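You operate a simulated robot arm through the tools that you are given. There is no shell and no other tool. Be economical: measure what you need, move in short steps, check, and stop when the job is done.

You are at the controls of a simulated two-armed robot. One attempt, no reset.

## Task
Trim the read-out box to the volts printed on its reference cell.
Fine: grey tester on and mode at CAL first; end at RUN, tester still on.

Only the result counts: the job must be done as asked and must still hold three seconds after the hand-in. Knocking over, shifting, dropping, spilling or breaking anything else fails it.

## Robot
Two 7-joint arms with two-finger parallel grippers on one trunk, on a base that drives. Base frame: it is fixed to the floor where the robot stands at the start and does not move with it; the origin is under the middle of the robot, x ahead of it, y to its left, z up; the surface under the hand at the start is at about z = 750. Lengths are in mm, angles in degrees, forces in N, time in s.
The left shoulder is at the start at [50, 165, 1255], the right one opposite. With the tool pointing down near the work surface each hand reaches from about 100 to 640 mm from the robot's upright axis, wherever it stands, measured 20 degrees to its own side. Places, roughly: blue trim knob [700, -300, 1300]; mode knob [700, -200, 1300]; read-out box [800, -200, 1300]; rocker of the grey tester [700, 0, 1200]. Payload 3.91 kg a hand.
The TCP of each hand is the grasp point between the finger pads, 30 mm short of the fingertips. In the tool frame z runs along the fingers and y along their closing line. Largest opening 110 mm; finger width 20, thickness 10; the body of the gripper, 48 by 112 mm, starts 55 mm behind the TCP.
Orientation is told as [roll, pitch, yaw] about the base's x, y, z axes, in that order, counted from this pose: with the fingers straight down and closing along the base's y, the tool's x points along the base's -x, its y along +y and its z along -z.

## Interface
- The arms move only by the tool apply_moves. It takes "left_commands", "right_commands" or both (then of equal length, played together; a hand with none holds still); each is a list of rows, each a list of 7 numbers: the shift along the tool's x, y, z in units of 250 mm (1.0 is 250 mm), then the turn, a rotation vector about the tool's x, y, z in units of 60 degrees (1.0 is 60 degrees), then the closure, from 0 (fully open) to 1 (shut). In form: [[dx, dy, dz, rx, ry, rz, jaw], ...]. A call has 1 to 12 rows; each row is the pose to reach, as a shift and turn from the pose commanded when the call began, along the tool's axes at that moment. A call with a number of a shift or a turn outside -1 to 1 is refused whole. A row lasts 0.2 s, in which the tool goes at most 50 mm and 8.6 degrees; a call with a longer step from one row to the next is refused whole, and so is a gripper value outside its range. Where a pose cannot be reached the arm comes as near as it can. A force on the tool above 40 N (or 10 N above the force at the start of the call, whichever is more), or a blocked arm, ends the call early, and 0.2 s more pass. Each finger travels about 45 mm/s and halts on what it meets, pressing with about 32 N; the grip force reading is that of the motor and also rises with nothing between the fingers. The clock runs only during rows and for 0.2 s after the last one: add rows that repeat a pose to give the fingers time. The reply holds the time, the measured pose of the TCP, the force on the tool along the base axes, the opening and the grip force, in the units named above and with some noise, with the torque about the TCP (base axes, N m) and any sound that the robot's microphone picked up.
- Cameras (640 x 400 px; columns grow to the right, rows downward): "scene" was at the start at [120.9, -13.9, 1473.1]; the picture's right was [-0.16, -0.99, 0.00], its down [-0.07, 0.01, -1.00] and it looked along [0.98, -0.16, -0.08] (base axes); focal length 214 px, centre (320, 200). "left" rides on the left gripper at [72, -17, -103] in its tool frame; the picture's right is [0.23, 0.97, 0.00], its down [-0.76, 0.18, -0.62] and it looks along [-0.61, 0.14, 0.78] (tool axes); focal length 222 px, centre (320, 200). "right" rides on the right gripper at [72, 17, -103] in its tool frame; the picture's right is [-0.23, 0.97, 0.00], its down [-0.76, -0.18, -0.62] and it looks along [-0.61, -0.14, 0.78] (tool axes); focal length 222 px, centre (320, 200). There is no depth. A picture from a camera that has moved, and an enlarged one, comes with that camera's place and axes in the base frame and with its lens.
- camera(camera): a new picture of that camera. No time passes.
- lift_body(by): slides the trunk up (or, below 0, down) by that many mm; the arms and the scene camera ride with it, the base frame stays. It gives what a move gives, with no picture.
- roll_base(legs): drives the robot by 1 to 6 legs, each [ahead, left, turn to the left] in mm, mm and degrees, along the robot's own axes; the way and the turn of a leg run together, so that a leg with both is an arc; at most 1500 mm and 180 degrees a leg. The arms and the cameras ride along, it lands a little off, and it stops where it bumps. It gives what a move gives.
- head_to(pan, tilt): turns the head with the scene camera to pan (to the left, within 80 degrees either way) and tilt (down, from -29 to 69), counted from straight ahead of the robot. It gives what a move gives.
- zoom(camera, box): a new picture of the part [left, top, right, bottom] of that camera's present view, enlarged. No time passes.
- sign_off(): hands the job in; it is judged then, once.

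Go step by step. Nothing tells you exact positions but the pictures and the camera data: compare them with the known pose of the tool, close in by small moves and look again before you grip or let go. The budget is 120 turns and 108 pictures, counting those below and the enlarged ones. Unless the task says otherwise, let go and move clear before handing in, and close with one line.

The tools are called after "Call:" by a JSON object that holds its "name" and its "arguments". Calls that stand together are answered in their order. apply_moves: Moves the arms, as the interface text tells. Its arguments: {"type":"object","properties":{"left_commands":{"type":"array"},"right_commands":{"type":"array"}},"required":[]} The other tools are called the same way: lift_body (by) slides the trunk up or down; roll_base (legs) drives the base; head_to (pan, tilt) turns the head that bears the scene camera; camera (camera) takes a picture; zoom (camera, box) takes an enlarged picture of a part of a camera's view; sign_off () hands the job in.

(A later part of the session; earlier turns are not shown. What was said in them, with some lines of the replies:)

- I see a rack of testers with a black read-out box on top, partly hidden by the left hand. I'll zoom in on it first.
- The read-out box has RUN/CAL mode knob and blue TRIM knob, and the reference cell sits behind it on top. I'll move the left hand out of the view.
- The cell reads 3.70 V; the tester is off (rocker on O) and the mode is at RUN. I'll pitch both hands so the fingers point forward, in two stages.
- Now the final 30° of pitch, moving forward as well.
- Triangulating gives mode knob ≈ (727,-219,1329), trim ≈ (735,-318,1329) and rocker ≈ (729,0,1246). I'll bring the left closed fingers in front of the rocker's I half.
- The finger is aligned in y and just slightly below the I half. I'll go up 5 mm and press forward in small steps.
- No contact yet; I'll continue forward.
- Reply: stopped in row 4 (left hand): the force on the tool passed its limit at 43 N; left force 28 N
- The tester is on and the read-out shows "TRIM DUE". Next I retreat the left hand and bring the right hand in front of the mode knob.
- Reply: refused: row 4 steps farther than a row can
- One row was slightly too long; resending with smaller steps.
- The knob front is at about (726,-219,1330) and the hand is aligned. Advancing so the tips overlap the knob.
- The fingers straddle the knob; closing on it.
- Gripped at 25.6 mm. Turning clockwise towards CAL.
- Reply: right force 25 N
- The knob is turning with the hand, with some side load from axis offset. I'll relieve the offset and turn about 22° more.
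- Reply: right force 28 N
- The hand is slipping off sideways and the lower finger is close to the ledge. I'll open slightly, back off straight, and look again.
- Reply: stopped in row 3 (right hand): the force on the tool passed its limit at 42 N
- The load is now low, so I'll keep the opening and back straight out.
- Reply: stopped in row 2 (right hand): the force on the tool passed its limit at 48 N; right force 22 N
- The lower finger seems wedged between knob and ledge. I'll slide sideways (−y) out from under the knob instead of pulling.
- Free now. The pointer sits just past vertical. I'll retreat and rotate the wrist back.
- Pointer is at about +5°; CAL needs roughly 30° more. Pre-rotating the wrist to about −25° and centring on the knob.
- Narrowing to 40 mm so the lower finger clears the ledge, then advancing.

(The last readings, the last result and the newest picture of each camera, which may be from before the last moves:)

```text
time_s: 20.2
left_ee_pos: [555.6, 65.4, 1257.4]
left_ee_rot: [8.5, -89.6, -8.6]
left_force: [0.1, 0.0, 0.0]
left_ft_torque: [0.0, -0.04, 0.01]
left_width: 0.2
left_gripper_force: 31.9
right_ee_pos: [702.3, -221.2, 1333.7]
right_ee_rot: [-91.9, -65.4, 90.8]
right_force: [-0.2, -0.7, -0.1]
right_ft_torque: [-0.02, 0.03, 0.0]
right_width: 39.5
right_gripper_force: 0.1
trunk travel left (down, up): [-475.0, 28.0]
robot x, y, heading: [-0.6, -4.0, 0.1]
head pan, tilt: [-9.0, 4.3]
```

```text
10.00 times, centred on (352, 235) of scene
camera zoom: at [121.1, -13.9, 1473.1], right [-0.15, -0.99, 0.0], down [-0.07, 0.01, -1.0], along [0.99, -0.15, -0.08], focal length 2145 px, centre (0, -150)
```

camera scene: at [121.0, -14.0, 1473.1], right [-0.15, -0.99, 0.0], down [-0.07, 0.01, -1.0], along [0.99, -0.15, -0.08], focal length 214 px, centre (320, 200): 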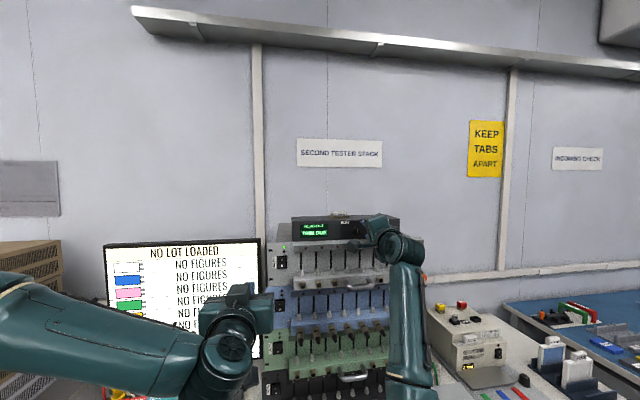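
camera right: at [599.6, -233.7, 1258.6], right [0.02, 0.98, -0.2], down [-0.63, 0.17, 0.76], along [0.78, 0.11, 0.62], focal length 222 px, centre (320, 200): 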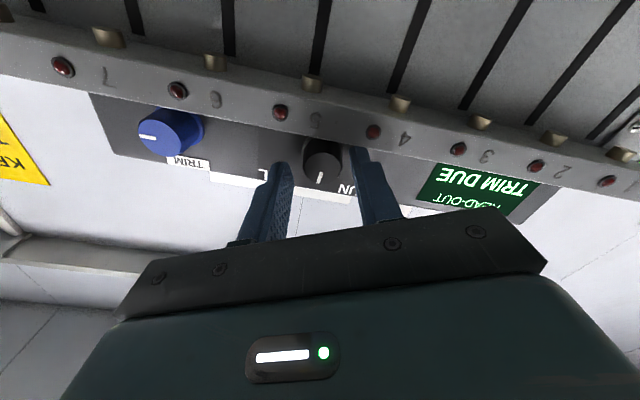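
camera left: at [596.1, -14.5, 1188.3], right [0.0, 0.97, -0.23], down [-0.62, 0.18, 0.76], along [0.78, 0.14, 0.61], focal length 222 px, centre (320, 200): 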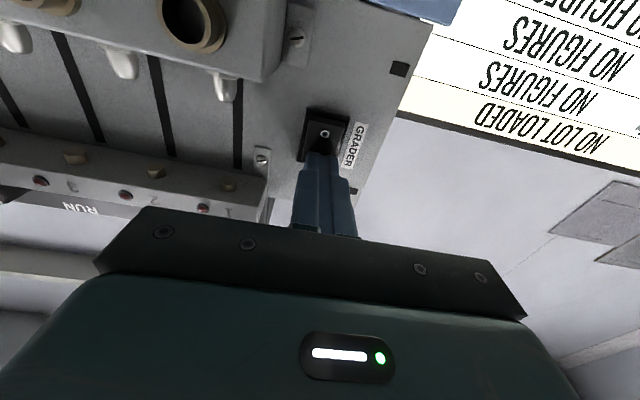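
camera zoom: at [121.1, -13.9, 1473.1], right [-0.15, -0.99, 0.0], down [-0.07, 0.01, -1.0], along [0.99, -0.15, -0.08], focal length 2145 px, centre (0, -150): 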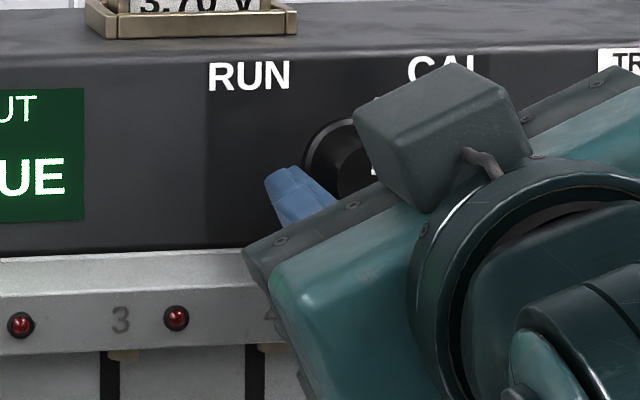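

Good clearance. Grip and turn +50° in one call.

Call:
{"name": "apply_moves", "arguments": {"right_commands": [[0, 0, 0, 0, 0, 0, 1], [0, 0, 0, 0, 0, 0, 1], [0, 0, 0, 0, 0, 0, 1], [0, 0, 0, 0, 0, 0.12, 1], [0, 0, 0, 0, 0, 0.24, 1], [0, 0, 0, 0, 0, 0.36, 1], [0, 0, 0, 0, 0, 0.48, 1], [0, 0, 0, 0, 0, 0.6, 1], [0, 0, 0, 0, 0, 0.6, 1]]}}

Call:
{"name": "camera", "arguments": {"camera": "right"}}

Call:
{"name": "zoom", "arguments": {"camera": "scene", "box": [290, 200, 418, 280]}}

```text
time_s: 22.2
left_ee_pos: [555.1, 67.6, 1256.2]
left_ee_rot: [-4.3, -89.7, 4.2]
left_force: [-0.8, -0.4, -0.1]
left_ft_torque: [-0.01, 0.01, 0.0]
left_width: 0.1
left_gripper_force: 32.0
right_ee_pos: [702.2, -219.2, 1332.7]
right_ee_rot: [93.7, -78.6, -94.5]
right_force: [-4.2, 8.8, -5.7]
right_ft_torque: [-0.19, 0.41, 0.76]
right_width: 25.6
right_gripper_force: 45.1
trunk travel left (down, up): [-475.0, 28.0]
robot x, y, heading: [0.6, -0.5, 0.1]
head pan, tilt: [-9.0, 4.3]
```

```text
69 pictures are left
camera right: at [600.3, -187.6, 1263.4], right [0.01, 0.91, 0.42], down [-0.64, -0.32, 0.7], along [0.77, -0.27, 0.58], focal length 222 px, centre (320, 200)
```

right: 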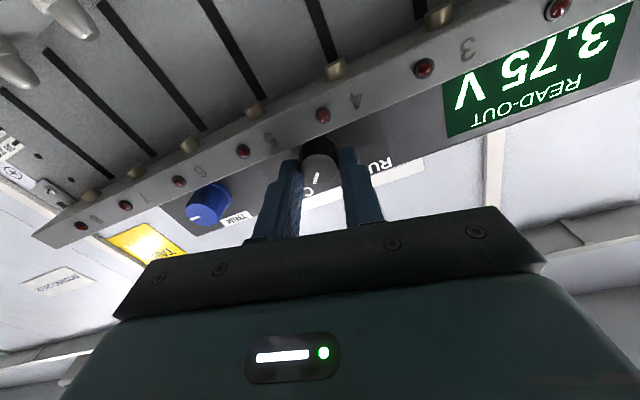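

```text
5.00 times, centred on (354, 240) of scene
camera zoom: at [121.1, -12.3, 1473.0], right [-0.15, -0.99, 0.0], down [-0.07, 0.01, -1.0], along [0.99, -0.15, -0.07], focal length 1072 px, centre (150, 0)
```

zoom: 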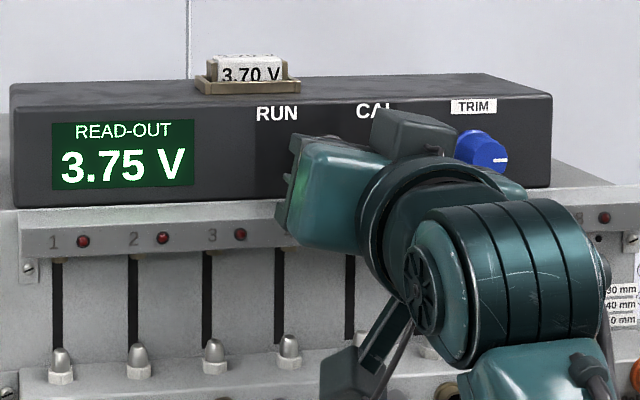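

The read-out shows 3.75 V, so CAL is active. Release and back away.

Call:
{"name": "apply_moves", "arguments": {"right_commands": [[0, 0, 0, 0, 0, 0, 0.6], [0, 0, 0, 0, 0, 0, 0.6], [0, 0, -0.05, 0, 0, 0, 0.6], [0, 0, -0.12, 0, 0, 0, 0.6], [0, 0, -0.24, 0, 0, 0, 0.5], [0, 0, -0.32, 0, 0, 0, 0.5]]}}

Call:
{"name": "zoom", "arguments": {"camera": "scene", "box": [290, 200, 418, 280]}}

```text
time_s: 23.6
left_ee_pos: [555.9, 65.9, 1258.0]
left_ee_rot: [9.4, -89.7, -9.7]
left_force: [-1.2, 0.3, 0.4]
left_ft_torque: [0.0, 0.02, 0.02]
left_width: 0.0
left_gripper_force: 32.4
right_ee_pos: [623.0, -222.0, 1331.0]
right_ee_rot: [93.7, -78.5, -94.5]
right_force: [0.3, 0.2, -0.9]
right_ft_torque: [-0.02, -0.01, -0.01]
right_width: 55.1
right_gripper_force: 0.0
trunk travel left (down, up): [-475.0, 28.0]
robot x, y, heading: [3.3, 0.9, 0.0]
head pan, tilt: [-9.0, 4.3]
```

```text
5.00 times, centred on (354, 240) of scene
camera zoom: at [120.9, -13.9, 1473.1], right [-0.15, -0.99, 0.0], down [-0.07, 0.01, -1.0], along [0.99, -0.15, -0.07], focal length 1072 px, centre (150, 0)
```

zoom: 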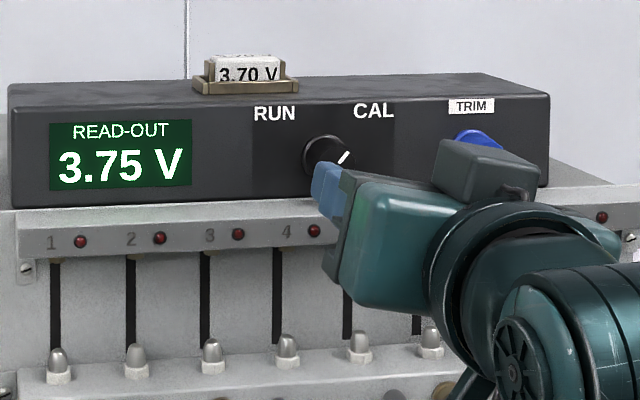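

Pointer now at CAL. Moving the hand in front of the trim knob and levelling the jaw.

Call:
{"name": "apply_moves", "arguments": {"right_commands": [[-0.02, -0.1, 0, 0, 0, -0.06, 0.5], [-0.04, -0.2, 0, 0, 0, -0.12, 0.5], [-0.06, -0.3, 0, 0, 0, -0.19, 0.5], [-0.078, -0.38, 0, 0, 0, -0.19, 0.5], [-0.078, -0.38, 0, 0, 0, -0.19, 0.5]]}}

Call:
{"name": "camera", "arguments": {"camera": "right"}}

Call:
{"name": "zoom", "arguments": {"camera": "scene", "box": [290, 200, 418, 280]}}

```text
time_s: 24.8
left_ee_pos: [555.8, 66.0, 1256.1]
left_ee_rot: [8.0, -89.7, -8.2]
left_force: [0.5, -1.0, -0.4]
left_ft_torque: [0.03, -0.03, 0.02]
left_width: 0.0
left_gripper_force: 32.0
right_ee_pos: [622.4, -318.9, 1330.3]
right_ee_rot: [-180.0, -89.3, 179.0]
right_force: [-0.4, 0.5, -0.7]
right_ft_torque: [0.03, 0.03, 0.01]
right_width: 55.1
right_gripper_force: 0.0
trunk travel left (down, up): [-475.0, 28.0]
robot x, y, heading: [-3.0, 2.4, -0.1]
head pan, tilt: [-9.0, 4.3]
```

```text
66 pictures are left
camera right: at [519.4, -300.1, 1257.2], right [0.01, 0.97, 0.23], down [-0.64, -0.17, 0.75], along [0.77, -0.15, 0.62], focal length 222 px, centre (320, 200)
```

right: 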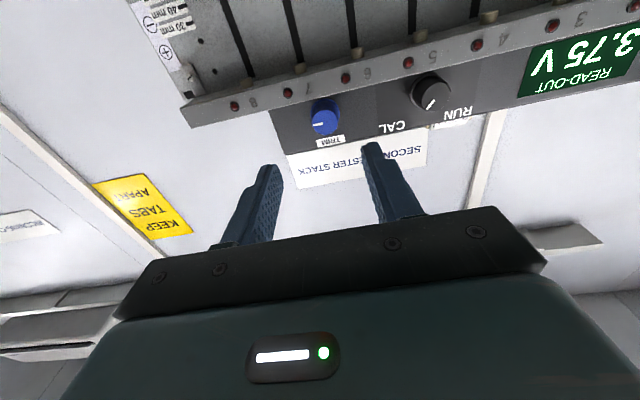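

```text
5.00 times, centred on (354, 240) of scene
camera zoom: at [121.0, -13.7, 1473.1], right [-0.15, -0.99, 0.0], down [-0.07, 0.01, -1.0], along [0.99, -0.15, -0.08], focal length 1072 px, centre (150, 0)
```

zoom: 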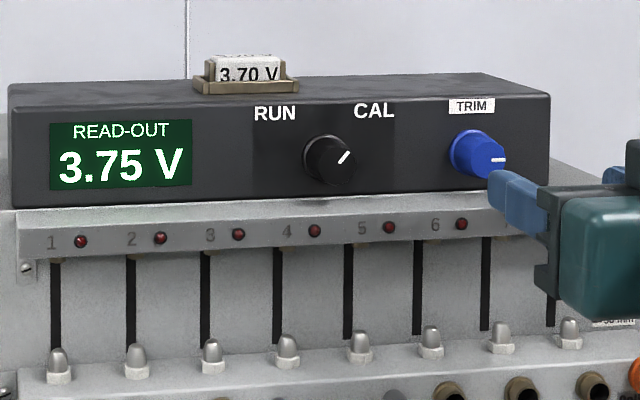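

The trim knob is at about (720,-316,1329). I'll advance to straddle it.

Call:
{"name": "apply_moves", "arguments": {"right_commands": [[0, 0.01, 0.08, 0, 0, 0, 0.55], [0, 0.01, 0.16, 0, 0, 0, 0.55], [0, 0.01, 0.24, 0, 0, 0, 0.55], [0, 0.01, 0.29, 0, 0, 0, 0.55], [0, 0.01, 0.32, 0, 0, 0, 0.55]]}}

Call:
{"name": "camera", "arguments": {"camera": "right"}}

Call:
{"name": "zoom", "arguments": {"camera": "scene", "box": [290, 200, 418, 280]}}

```text
time_s: 26.0
left_ee_pos: [556.5, 65.9, 1257.2]
left_ee_rot: [8.4, -89.7, -8.5]
left_force: [-0.1, 0.5, -0.3]
left_ft_torque: [0.0, 0.01, 0.01]
left_width: 0.0
left_gripper_force: 31.5
right_ee_pos: [703.1, -316.8, 1333.4]
right_ee_rot: [-179.8, -89.3, 179.0]
right_force: [-0.4, 0.0, 0.1]
right_ft_torque: [0.01, 0.0, -0.03]
right_width: 49.5
right_gripper_force: 0.0
trunk travel left (down, up): [-475.0, 28.0]
robot x, y, heading: [2.4, 2.3, 0.3]
head pan, tilt: [-9.0, 4.3]
```

```text
64 pictures are left
camera right: at [600.2, -298.1, 1259.6], right [0.01, 0.97, 0.23], down [-0.64, -0.17, 0.75], along [0.77, -0.15, 0.62], focal length 222 px, centre (320, 200)
```

right: 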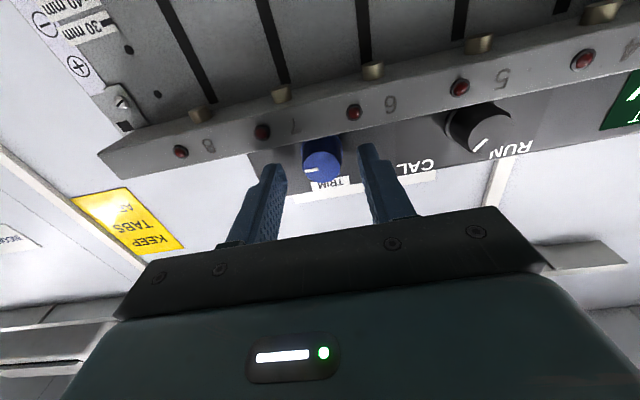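

```text
5.00 times, centred on (354, 240) of scene
camera zoom: at [121.1, -13.9, 1473.0], right [-0.15, -0.99, 0.0], down [-0.07, 0.01, -1.0], along [0.99, -0.15, -0.08], focal length 1072 px, centre (150, 0)
```

zoom: 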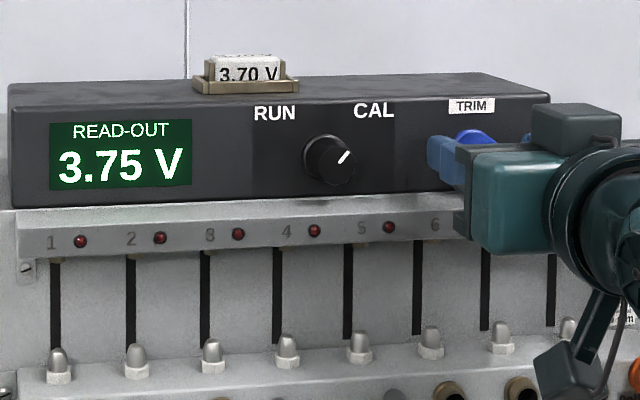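

Well centred. Gripping and turning a test −15° (counter-clockwise) to see the sensitivity.

Call:
{"name": "apply_moves", "arguments": {"right_commands": [[0, 0, 0, 0, 0, 0, 1], [0, 0, 0, 0, 0, 0, 1], [0, 0, 0, 0, 0, 0, 1], [0, 0, 0, 0, 0, -0.08, 1], [0, 0, 0, 0, 0, -0.16, 1], [0, 0, 0, 0, 0, -0.25, 1], [0, 0, 0, 0, 0, -0.25, 1]]}}

Call:
{"name": "zoom", "arguments": {"camera": "scene", "box": [290, 200, 418, 280]}}

Call:
{"name": "camera", "arguments": {"camera": "right"}}

```text
time_s: 27.6
left_ee_pos: [557.8, 66.7, 1257.3]
left_ee_rot: [-6.1, -89.6, 6.1]
left_force: [0.2, -0.8, -0.9]
left_ft_torque: [0.01, -0.01, -0.04]
left_width: 0.0
left_gripper_force: 32.6
right_ee_pos: [704.1, -312.5, 1334.5]
right_ee_rot: [-93.1, -74.9, 92.1]
right_force: [4.3, 9.9, -1.1]
right_ft_torque: [0.03, -1.04, 1.2]
right_width: 25.7
right_gripper_force: 44.7
trunk travel left (down, up): [-475.0, 28.0]
robot x, y, heading: [-1.0, 3.1, 0.1]
head pan, tilt: [-9.0, 4.3]
```

```text
5.00 times, centred on (354, 240) of scene
camera zoom: at [121.8, -11.9, 1473.0], right [-0.15, -0.99, 0.0], down [-0.07, 0.01, -1.0], along [0.99, -0.15, -0.08], focal length 1072 px, centre (150, 0)
```

zoom: 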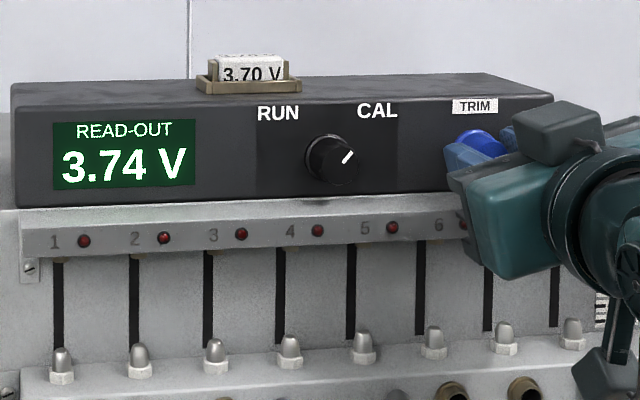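

```text
61 pictures are left
camera right: at [599.9, -314.6, 1257.7], right [0.01, 1.0, -0.03], down [-0.63, 0.04, 0.77], along [0.77, 0.01, 0.63], focal length 222 px, centre (320, 200)
```

right: 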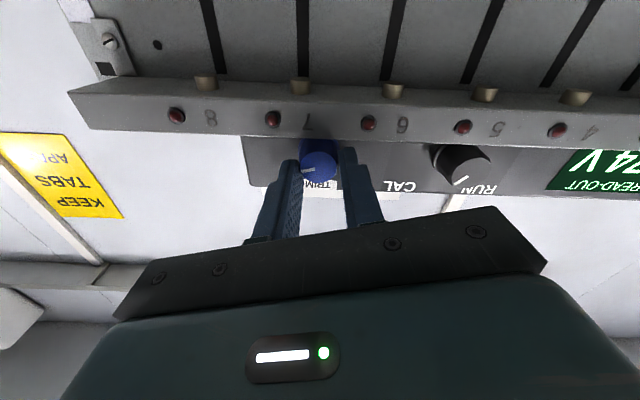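

−15° gave 3.74 V. Turning further to a total of about −32°.

Call:
{"name": "apply_moves", "arguments": {"right_commands": [[-0.003, 0.012, 0, 0, 0, -0.07, 1], [-0.003, 0.012, 0, 0, 0, -0.14, 1], [-0.003, 0.012, 0, 0, 0, -0.21, 1], [-0.003, 0.012, 0, 0, 0, -0.28, 1], [-0.003, 0.012, 0, 0, 0, -0.28, 1]]}}

Call:
{"name": "zoom", "arguments": {"camera": "scene", "box": [290, 200, 418, 280]}}

```text
time_s: 28.8
left_ee_pos: [556.2, 65.8, 1257.4]
left_ee_rot: [1.4, -89.6, -1.5]
left_force: [0.6, 0.2, 0.4]
left_ft_torque: [0.0, 0.02, 0.0]
left_width: 0.0
left_gripper_force: 32.4
right_ee_pos: [701.9, -312.4, 1332.8]
right_ee_rot: [-91.5, -58.1, 90.4]
right_force: [8.7, 2.5, 3.2]
right_ft_torque: [0.0, -0.68, 1.12]
right_width: 25.9
right_gripper_force: 44.7
trunk travel left (down, up): [-475.0, 28.0]
robot x, y, heading: [0.2, 4.1, 0.3]
head pan, tilt: [-9.0, 4.3]
```

```text
5.00 times, centred on (354, 240) of scene
camera zoom: at [122.0, -13.0, 1473.0], right [-0.15, -0.99, 0.0], down [-0.07, 0.01, -1.0], along [0.99, -0.15, -0.08], focal length 1072 px, centre (150, 0)
```

zoom: 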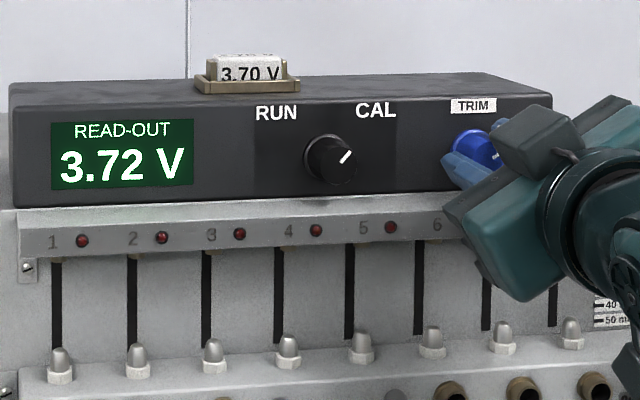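

Slope is about 0.001 V/deg; about 20° more is needed. I'll release, back off, rotate the wrist back, and re-advance.

Call:
{"name": "apply_moves", "arguments": {"right_commands": [[0, 0, 0, 0, 0, 0, 0.66], [0, 0, 0, 0, 0, 0, 0.66], [0, 0, -0.06, 0, 0, 0, 0.66], [0, 0, -0.16, 0, 0, 0, 0.66], [0, 0, -0.2, 0, 0, 0.13, 0.6], [0, 0, -0.2, 0, 0, 0.26, 0.6], [0, 0, -0.2, 0, 0, 0.39, 0.6], [0, 0, -0.2, 0, 0, 0.52, 0.6], [0, 0, -0.2, 0, 0, 0.65, 0.6], [0, 0, -0.2, 0, 0, 0.65, 0.6]]}}

Call:
{"name": "camera", "arguments": {"camera": "right"}}

Call:
{"name": "zoom", "arguments": {"camera": "scene", "box": [290, 200, 418, 280]}}

```text
time_s: 31.0
left_ee_pos: [555.6, 66.2, 1257.8]
left_ee_rot: [9.9, -89.7, -9.9]
left_force: [0.0, 0.5, -0.3]
left_ft_torque: [-0.02, 0.0, -0.01]
left_width: 0.0
left_gripper_force: 32.1
right_ee_pos: [651.5, -313.0, 1332.2]
right_ee_rot: [95.9, -82.5, -96.7]
right_force: [0.5, 0.0, -0.6]
right_ft_torque: [0.0, 0.0, 0.03]
right_width: 43.9
right_gripper_force: 0.0
trunk travel left (down, up): [-475.0, 28.0]
robot x, y, heading: [0.2, -0.7, 0.1]
head pan, tilt: [-9.0, 4.3]
```

```text
59 pictures are left
camera right: at [549.6, -284.6, 1260.9], right [0.01, 0.94, 0.35], down [-0.64, -0.26, 0.72], along [0.77, -0.23, 0.59], focal length 222 px, centre (320, 200)
```

right: 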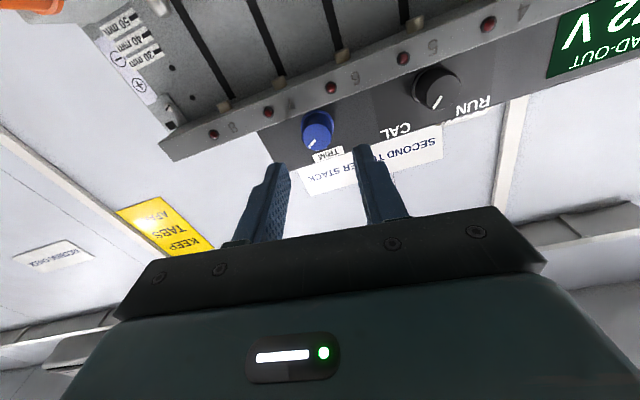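

```text
5.00 times, centred on (354, 240) of scene
camera zoom: at [121.0, -14.1, 1473.1], right [-0.15, -0.99, 0.0], down [-0.07, 0.01, -1.0], along [0.99, -0.15, -0.08], focal length 1072 px, centre (150, 0)
```

zoom: 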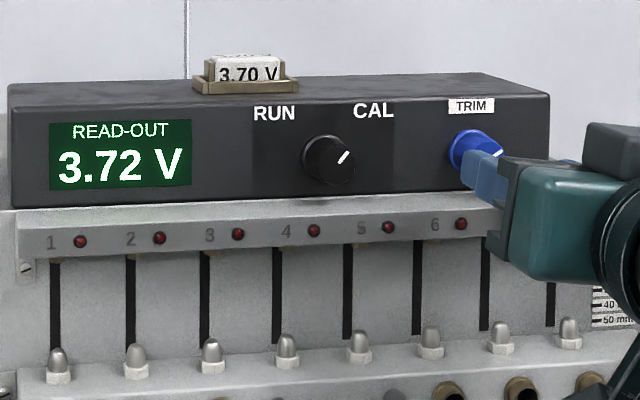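

Reading stays at 3.72 V. Advance, grip, and turn −14°.

Call:
{"name": "apply_moves", "arguments": {"right_commands": [[0, 0, 0.08, 0, 0, 0, 0.6], [0, 0, 0.15, 0, 0, 0, 0.6], [0, 0, 0.2, 0, 0, 0, 0.6], [0, 0, 0.2, 0, 0, 0, 1], [0, 0, 0.2, 0, 0, 0, 1], [0, 0, 0.2, 0, 0, 0, 1], [0, 0, 0.2, 0, 0, -0.08, 1], [0, 0, 0.2, 0, 0, -0.16, 1], [0, 0, 0.2, 0, 0, -0.24, 1], [0, 0, 0.2, 0, 0, -0.24, 1]]}}

Call:
{"name": "zoom", "arguments": {"camera": "scene", "box": [290, 200, 418, 280]}}

```text
time_s: 33.2
left_ee_pos: [556.4, 64.2, 1257.2]
left_ee_rot: [20.2, -89.5, -20.1]
left_force: [0.3, 0.8, -0.1]
left_ft_torque: [-0.02, -0.02, 0.0]
left_width: 0.0
left_gripper_force: 32.5
right_ee_pos: [702.2, -313.8, 1332.6]
right_ee_rot: [-95.9, -82.8, 95.0]
right_force: [-0.3, -6.4, -2.8]
right_ft_torque: [-0.04, -0.76, 0.54]
right_width: 25.7
right_gripper_force: 44.8
trunk travel left (down, up): [-475.0, 28.0]
robot x, y, heading: [-3.1, -1.9, -0.1]
head pan, tilt: [-9.0, 4.3]
```

```text
5.00 times, centred on (354, 240) of scene
camera zoom: at [121.2, -15.4, 1473.0], right [-0.15, -0.99, 0.0], down [-0.07, 0.01, -1.0], along [0.99, -0.15, -0.08], focal length 1072 px, centre (150, 0)
```

zoom: 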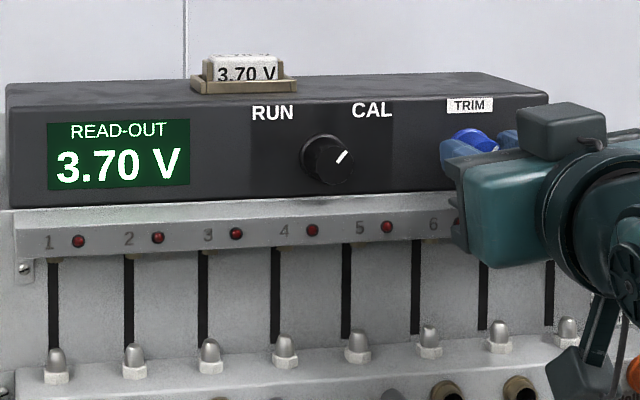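

3.70 V reached. Release and back away, then verify.

Call:
{"name": "apply_moves", "arguments": {"right_commands": [[0, 0, 0, 0, 0, 0, 0.62], [0, 0, 0, 0, 0, 0, 0.62], [0, 0, -0.06, 0, 0, 0, 0.62], [0, 0, -0.16, 0, 0, 0, 0.6], [0, 0, -0.32, 0, 0, 0, 0.6]]}}

Call:
{"name": "zoom", "arguments": {"camera": "scene", "box": [290, 200, 418, 280]}}

```text
time_s: 34.4
left_ee_pos: [555.1, 64.8, 1257.5]
left_ee_rot: [12.6, -89.6, -12.9]
left_force: [-0.5, 0.0, 0.4]
left_ft_torque: [0.04, 0.0, 0.0]
left_width: 0.0
left_gripper_force: 32.1
right_ee_pos: [619.3, -311.6, 1331.5]
right_ee_rot: [-96.5, -82.9, 95.4]
right_force: [-0.2, 0.3, -0.9]
right_ft_torque: [0.03, 0.0, 0.03]
right_width: 43.8
right_gripper_force: 0.1
trunk travel left (down, up): [-475.0, 28.0]
robot x, y, heading: [2.3, -1.1, -0.1]
head pan, tilt: [-9.0, 4.3]
```

```text
5.00 times, centred on (354, 240) of scene
camera zoom: at [120.1, -14.2, 1473.2], right [-0.15, -0.99, 0.0], down [-0.07, 0.01, -1.0], along [0.99, -0.15, -0.07], focal length 1072 px, centre (150, 0)
```

zoom: 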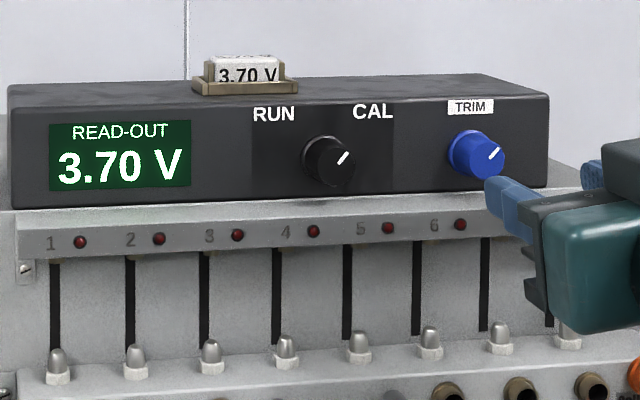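

Holding at 3.70 V. Now to the mode knob, wrist pre-rotated to +28° for turning back to RUN.

Call:
{"name": "apply_moves", "arguments": {"right_commands": [[-0.009, 0.073, 0, 0, 0, 0.117, 0.62], [-0.018, 0.146, 0, 0, 0, 0.234, 0.62], [-0.027, 0.22, 0, 0, 0, 0.35, 0.62], [-0.036, 0.293, 0.04, 0, 0, 0.468, 0.62], [-0.045, 0.366, 0.08, 0, 0, 0.585, 0.62], [-0.045, 0.366, 0.08, 0, 0, 0.585, 0.62]]}}

Call:
{"name": "camera", "arguments": {"camera": "right"}}

Call:
{"name": "zoom", "arguments": {"camera": "scene", "box": [290, 200, 418, 280]}}

```text
time_s: 35.8
left_ee_pos: [555.6, 65.1, 1257.7]
left_ee_rot: [12.1, -89.7, -12.2]
left_force: [-0.9, -0.1, -0.4]
left_ft_torque: [0.0, 0.01, 0.0]
left_width: 0.1
left_gripper_force: 31.8
right_ee_pos: [643.0, -218.7, 1331.1]
right_ee_rot: [91.6, -61.9, -92.4]
right_force: [0.0, 0.1, 0.2]
right_ft_torque: [-0.02, -0.02, -0.01]
right_width: 42.0
right_gripper_force: 0.0
trunk travel left (down, up): [-475.0, 28.0]
robot x, y, heading: [-0.3, -0.5, 0.0]
head pan, tilt: [-9.0, 4.3]
```

```text
55 pictures are left
camera right: at [540.5, -168.6, 1273.6], right [0.0, 0.75, 0.66], down [-0.64, -0.5, 0.58], along [0.77, -0.42, 0.48], focal length 222 px, centre (320, 200)
```

right: 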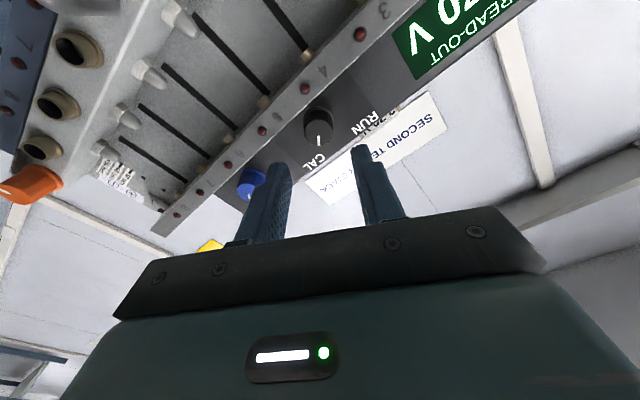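

```text
5.00 times, centred on (354, 240) of scene
camera zoom: at [120.9, -14.4, 1473.1], right [-0.15, -0.99, 0.0], down [-0.07, 0.01, -1.0], along [0.99, -0.15, -0.08], focal length 1072 px, centre (150, 0)
```

zoom: 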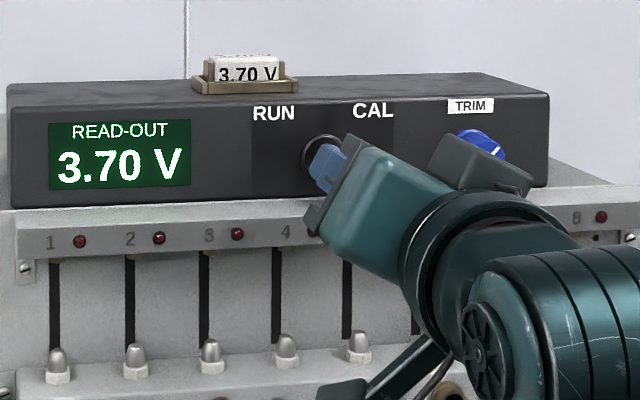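

Aligned. Advance with a 36 mm opening.

Call:
{"name": "apply_moves", "arguments": {"right_commands": [[-0.005, -0.002, 0.06, 0, 0, 0, 0.67], [-0.005, -0.002, 0.12, 0, 0, 0, 0.67], [-0.005, -0.002, 0.18, 0, 0, 0, 0.67], [-0.005, -0.002, 0.21, 0, 0, 0, 0.67], [-0.005, -0.002, 0.24, 0, 0, 0, 0.67]]}}

Call:
{"name": "camera", "arguments": {"camera": "right"}}

```text
time_s: 37.0
left_ee_pos: [556.4, 65.4, 1256.6]
left_ee_rot: [8.9, -89.6, -9.2]
left_force: [0.5, 0.3, -0.4]
left_ft_torque: [-0.01, 0.03, 0.03]
left_width: 0.0
left_gripper_force: 31.9
right_ee_pos: [703.1, -223.1, 1332.7]
right_ee_rot: [91.6, -62.1, -92.4]
right_force: [-0.8, 0.7, 0.3]
right_ft_torque: [-0.01, 0.0, -0.02]
right_width: 36.3
right_gripper_force: 0.0
trunk travel left (down, up): [-475.0, 28.0]
robot x, y, heading: [0.1, -0.9, -0.0]
head pan, tilt: [-9.0, 4.3]
```

```text
53 pictures are left
camera right: at [601.1, -171.8, 1276.2], right [0.0, 0.75, 0.66], down [-0.64, -0.5, 0.58], along [0.77, -0.42, 0.48], focal length 222 px, centre (320, 200)
```

right: 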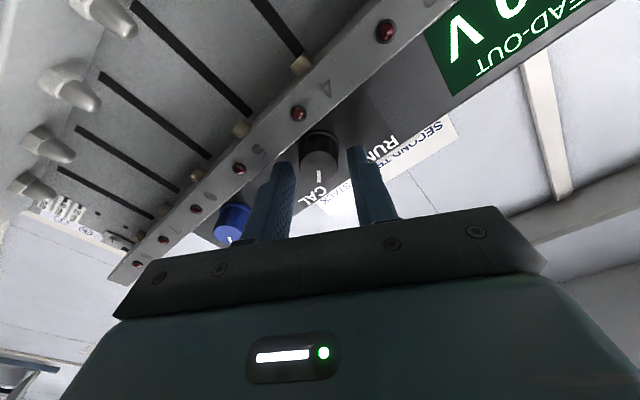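

Grip and rotate −50°.

Call:
{"name": "apply_moves", "arguments": {"right_commands": [[0.003, 0.005, 0, 0, 0, 0, 1], [0.003, 0.005, 0, 0, 0, 0, 1], [0.003, 0.005, 0, 0, 0, 0, 1], [0.003, 0.005, 0, 0, 0, -0.14, 1], [0.003, 0.005, 0, 0, 0, -0.28, 1], [0.003, 0.005, 0, 0, 0, -0.42, 1], [0.003, 0.005, 0, 0, 0, -0.56, 1], [0.003, 0.005, 0, 0, 0, -0.7, 1], [0.003, 0.005, 0, 0, 0, -0.84, 1], [0.003, 0.005, 0, 0, 0, -0.84, 1]]}}

Call:
{"name": "camera", "arguments": {"camera": "right"}}

Call:
{"name": "zoom", "arguments": {"camera": "scene", "box": [290, 200, 418, 280]}}

```text
time_s: 39.2
left_ee_pos: [556.2, 65.9, 1257.6]
left_ee_rot: [-1.3, -89.7, 1.2]
left_force: [-0.6, 0.6, -0.8]
left_ft_torque: [0.0, 0.0, -0.03]
left_width: 0.1
left_gripper_force: 31.6
right_ee_pos: [702.6, -218.1, 1334.1]
right_ee_rot: [-92.1, -67.3, 91.1]
right_force: [1.5, 6.5, -0.4]
right_ft_torque: [0.03, -0.81, 1.32]
right_width: 25.6
right_gripper_force: 45.2
trunk travel left (down, up): [-475.0, 28.0]
robot x, y, heading: [0.6, 1.3, 0.1]
head pan, tilt: [-9.0, 4.3]
```

```text
52 pictures are left
camera right: at [600.3, -228.5, 1259.1], right [0.02, 0.99, -0.17], down [-0.63, 0.14, 0.76], along [0.77, 0.09, 0.63], focal length 222 px, centre (320, 200)
```

right: 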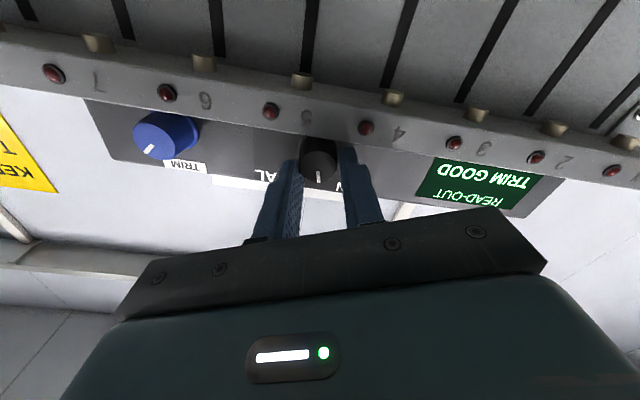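

```text
5.00 times, centred on (354, 240) of scene
camera zoom: at [121.1, -12.6, 1473.1], right [-0.15, -0.99, 0.0], down [-0.07, 0.01, -1.0], along [0.99, -0.15, -0.07], focal length 1072 px, centre (150, 0)
```

zoom: 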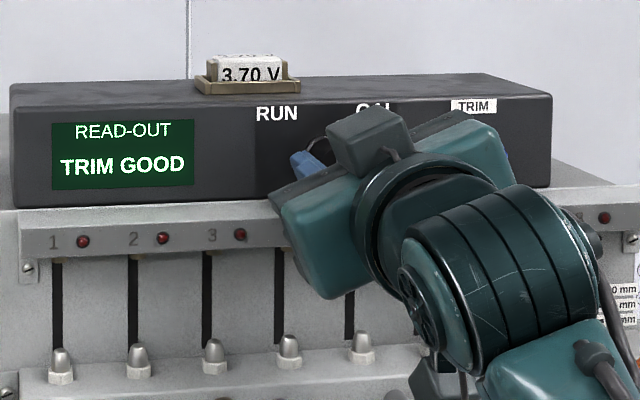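

Read-out says TRIM GOOD; the pointer is only partway to RUN, so I'll turn a further 14° in this grip, then release and back off.

Call:
{"name": "apply_moves", "arguments": {"right_commands": [[0, 0.008, 0, 0, 0, -0.08, 1], [0, 0.008, 0, 0, 0, -0.16, 1], [0, 0.008, 0, 0, 0, -0.24, 1], [0, 0.008, 0, 0, 0, -0.24, 1], [0, 0.008, 0, 0, 0, -0.24, 0.7], [0, 0.008, 0, 0, 0, -0.24, 0.7], [0, 0.008, -0.06, 0, 0, -0.24, 0.7], [0, 0.008, -0.16, 0, 0, -0.24, 0.7], [0, 0.008, -0.3, 0, 0, -0.24, 0.65]]}}

Call:
{"name": "zoom", "arguments": {"camera": "scene", "box": [290, 200, 418, 280]}}

Call:
{"name": "camera", "arguments": {"camera": "right"}}

```text
time_s: 41.2
left_ee_pos: [556.1, 65.7, 1258.2]
left_ee_rot: [11.5, -89.7, -11.7]
left_force: [-0.4, 0.0, 0.0]
left_ft_torque: [0.01, -0.02, 0.0]
left_width: 0.2
left_gripper_force: 32.0
right_ee_pos: [627.8, -217.7, 1332.1]
right_ee_rot: [-91.3, -53.1, 90.1]
right_force: [0.3, 0.4, 0.4]
right_ft_torque: [-0.01, 0.04, 0.0]
right_width: 38.4
right_gripper_force: 0.1
trunk travel left (down, up): [-475.0, 28.0]
robot x, y, heading: [0.6, 1.6, -0.1]
head pan, tilt: [-9.0, 4.3]
```

```text
5.00 times, centred on (354, 240) of scene
camera zoom: at [120.4, -14.1, 1473.2], right [-0.15, -0.99, 0.0], down [-0.07, 0.01, -1.0], along [0.99, -0.15, -0.07], focal length 1072 px, centre (150, 0)
```

zoom: 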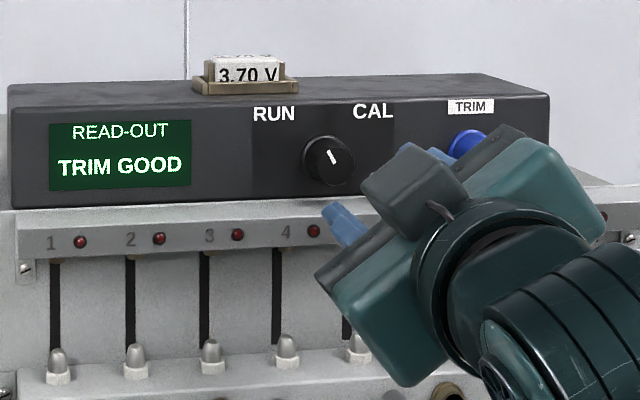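

```text
49 pictures are left
camera right: at [523.6, -246.5, 1262.2], right [0.02, 0.92, -0.4], down [-0.63, 0.33, 0.71], along [0.78, 0.24, 0.58], focal length 222 px, centre (320, 200)
```

right: 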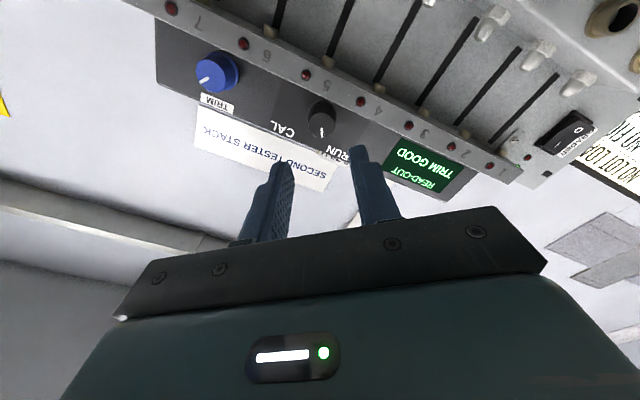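

TRIM GOOD holds, but the pointer is still ~12° short of its original RUN position. One more small regrasp to finish it: first rotate the wrist back.

Call:
{"name": "apply_moves", "arguments": {"right_commands": [[0, 0, 0, 0, 0, 0.13, 0.62], [0, 0, 0, 0, 0, 0.26, 0.62], [0, 0, 0, 0, 0, 0.39, 0.62], [0, 0, 0, 0, 0, 0.52, 0.62], [0, 0, 0.08, 0, 0, 0.55, 0.62], [0, 0, 0.16, 0, 0, 0.55, 0.62], [0, 0, 0.24, 0, 0, 0.55, 0.62], [0, 0, 0.3, 0, 0, 0.55, 0.62]]}}

Call:
{"name": "camera", "arguments": {"camera": "right"}}

```text
time_s: 43.0
left_ee_pos: [555.7, 64.3, 1256.8]
left_ee_rot: [8.1, -89.6, -8.3]
left_force: [-0.7, -0.3, 1.2]
left_ft_torque: [0.0, 0.02, -0.01]
left_width: 0.0
left_gripper_force: 31.9
right_ee_pos: [705.2, -218.5, 1331.7]
right_ee_rot: [-100.9, -86.1, 100.0]
right_force: [0.3, 0.0, 0.1]
right_ft_torque: [0.05, 0.03, 0.03]
right_width: 42.0
right_gripper_force: 0.1
trunk travel left (down, up): [-475.0, 28.0]
robot x, y, heading: [1.3, -2.8, -0.0]
head pan, tilt: [-9.0, 4.3]
```

```text
48 pictures are left
camera right: at [601.6, -204.3, 1257.5], right [0.01, 0.99, 0.16], down [-0.64, -0.12, 0.76], along [0.77, -0.11, 0.63], focal length 222 px, centre (320, 200)
```

right: 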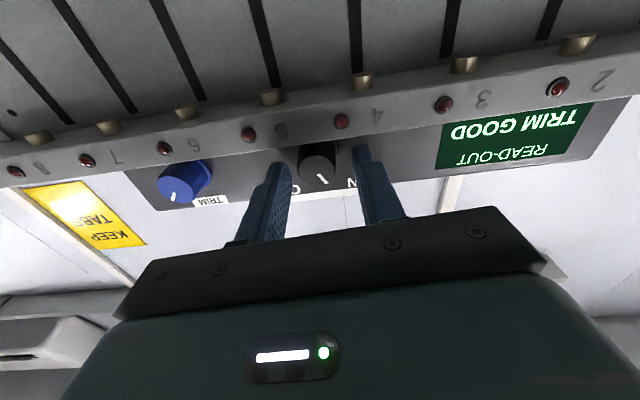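

Centred; grip, turn −15°, release and retreat.

Call:
{"name": "apply_moves", "arguments": {"right_commands": [[0, 0, 0, 0, 0, 0, 1], [0, 0, 0, 0, 0, 0, 1], [0, 0, 0, 0, 0, -0.09, 1], [0, 0, 0, 0, 0, -0.18, 1], [0, 0, 0, 0, 0, -0.26, 1], [0, 0, 0, 0, 0, -0.26, 1], [0, 0, 0, 0, 0, -0.26, 0.65], [0, 0, 0, 0, 0, -0.26, 0.65], [0, 0, -0.06, 0, 0, -0.26, 0.65], [0, 0, -0.16, 0, 0, -0.26, 0.65], [0, 0, -0.32, 0, 0, -0.26, 0.65], [0, 0, -0.48, 0, 0, -0.26, 0.65]]}}

Call:
{"name": "zoom", "arguments": {"camera": "scene", "box": [260, 200, 420, 300]}}

```text
time_s: 45.6
left_ee_pos: [555.1, 64.9, 1257.0]
left_ee_rot: [10.9, -89.7, -11.1]
left_force: [0.3, -0.2, 0.7]
left_ft_torque: [0.0, 0.0, -0.01]
left_width: 0.1
left_gripper_force: 31.6
right_ee_pos: [581.9, -217.8, 1328.8]
right_ee_rot: [-92.2, -70.5, 91.2]
right_force: [0.4, -0.8, -0.2]
right_ft_torque: [0.01, 0.01, 0.0]
right_width: 38.4
right_gripper_force: 0.1
trunk travel left (down, up): [-475.0, 28.0]
robot x, y, heading: [0.1, 1.0, 0.0]
head pan, tilt: [-9.0, 4.3]
```

```text
4.00 times, centred on (340, 250) of scene
camera zoom: at [120.5, -14.0, 1473.2], right [-0.15, -0.99, 0.0], down [-0.07, 0.01, -1.0], along [0.99, -0.15, -0.07], focal length 858 px, centre (240, 0)
```

zoom: 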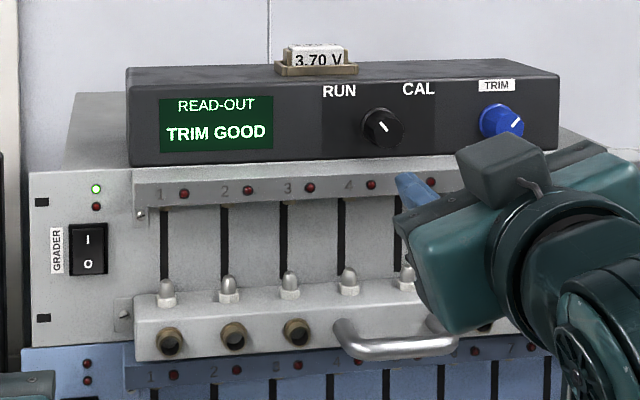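

The mode pointer is back at RUN, the read-out says TRIM GOOD, the tester's green light is on, and both hands are clear. I'm handing in.

Call:
{"name": "sign_off", "arguments": {}}

```text
The job is handed in.
```

The read-out box is trimmed to 3.70 V to match its reference cell. It was set in CAL, the mode knob is back at RUN showing TRIM GOOD, and the grey tester is still on.
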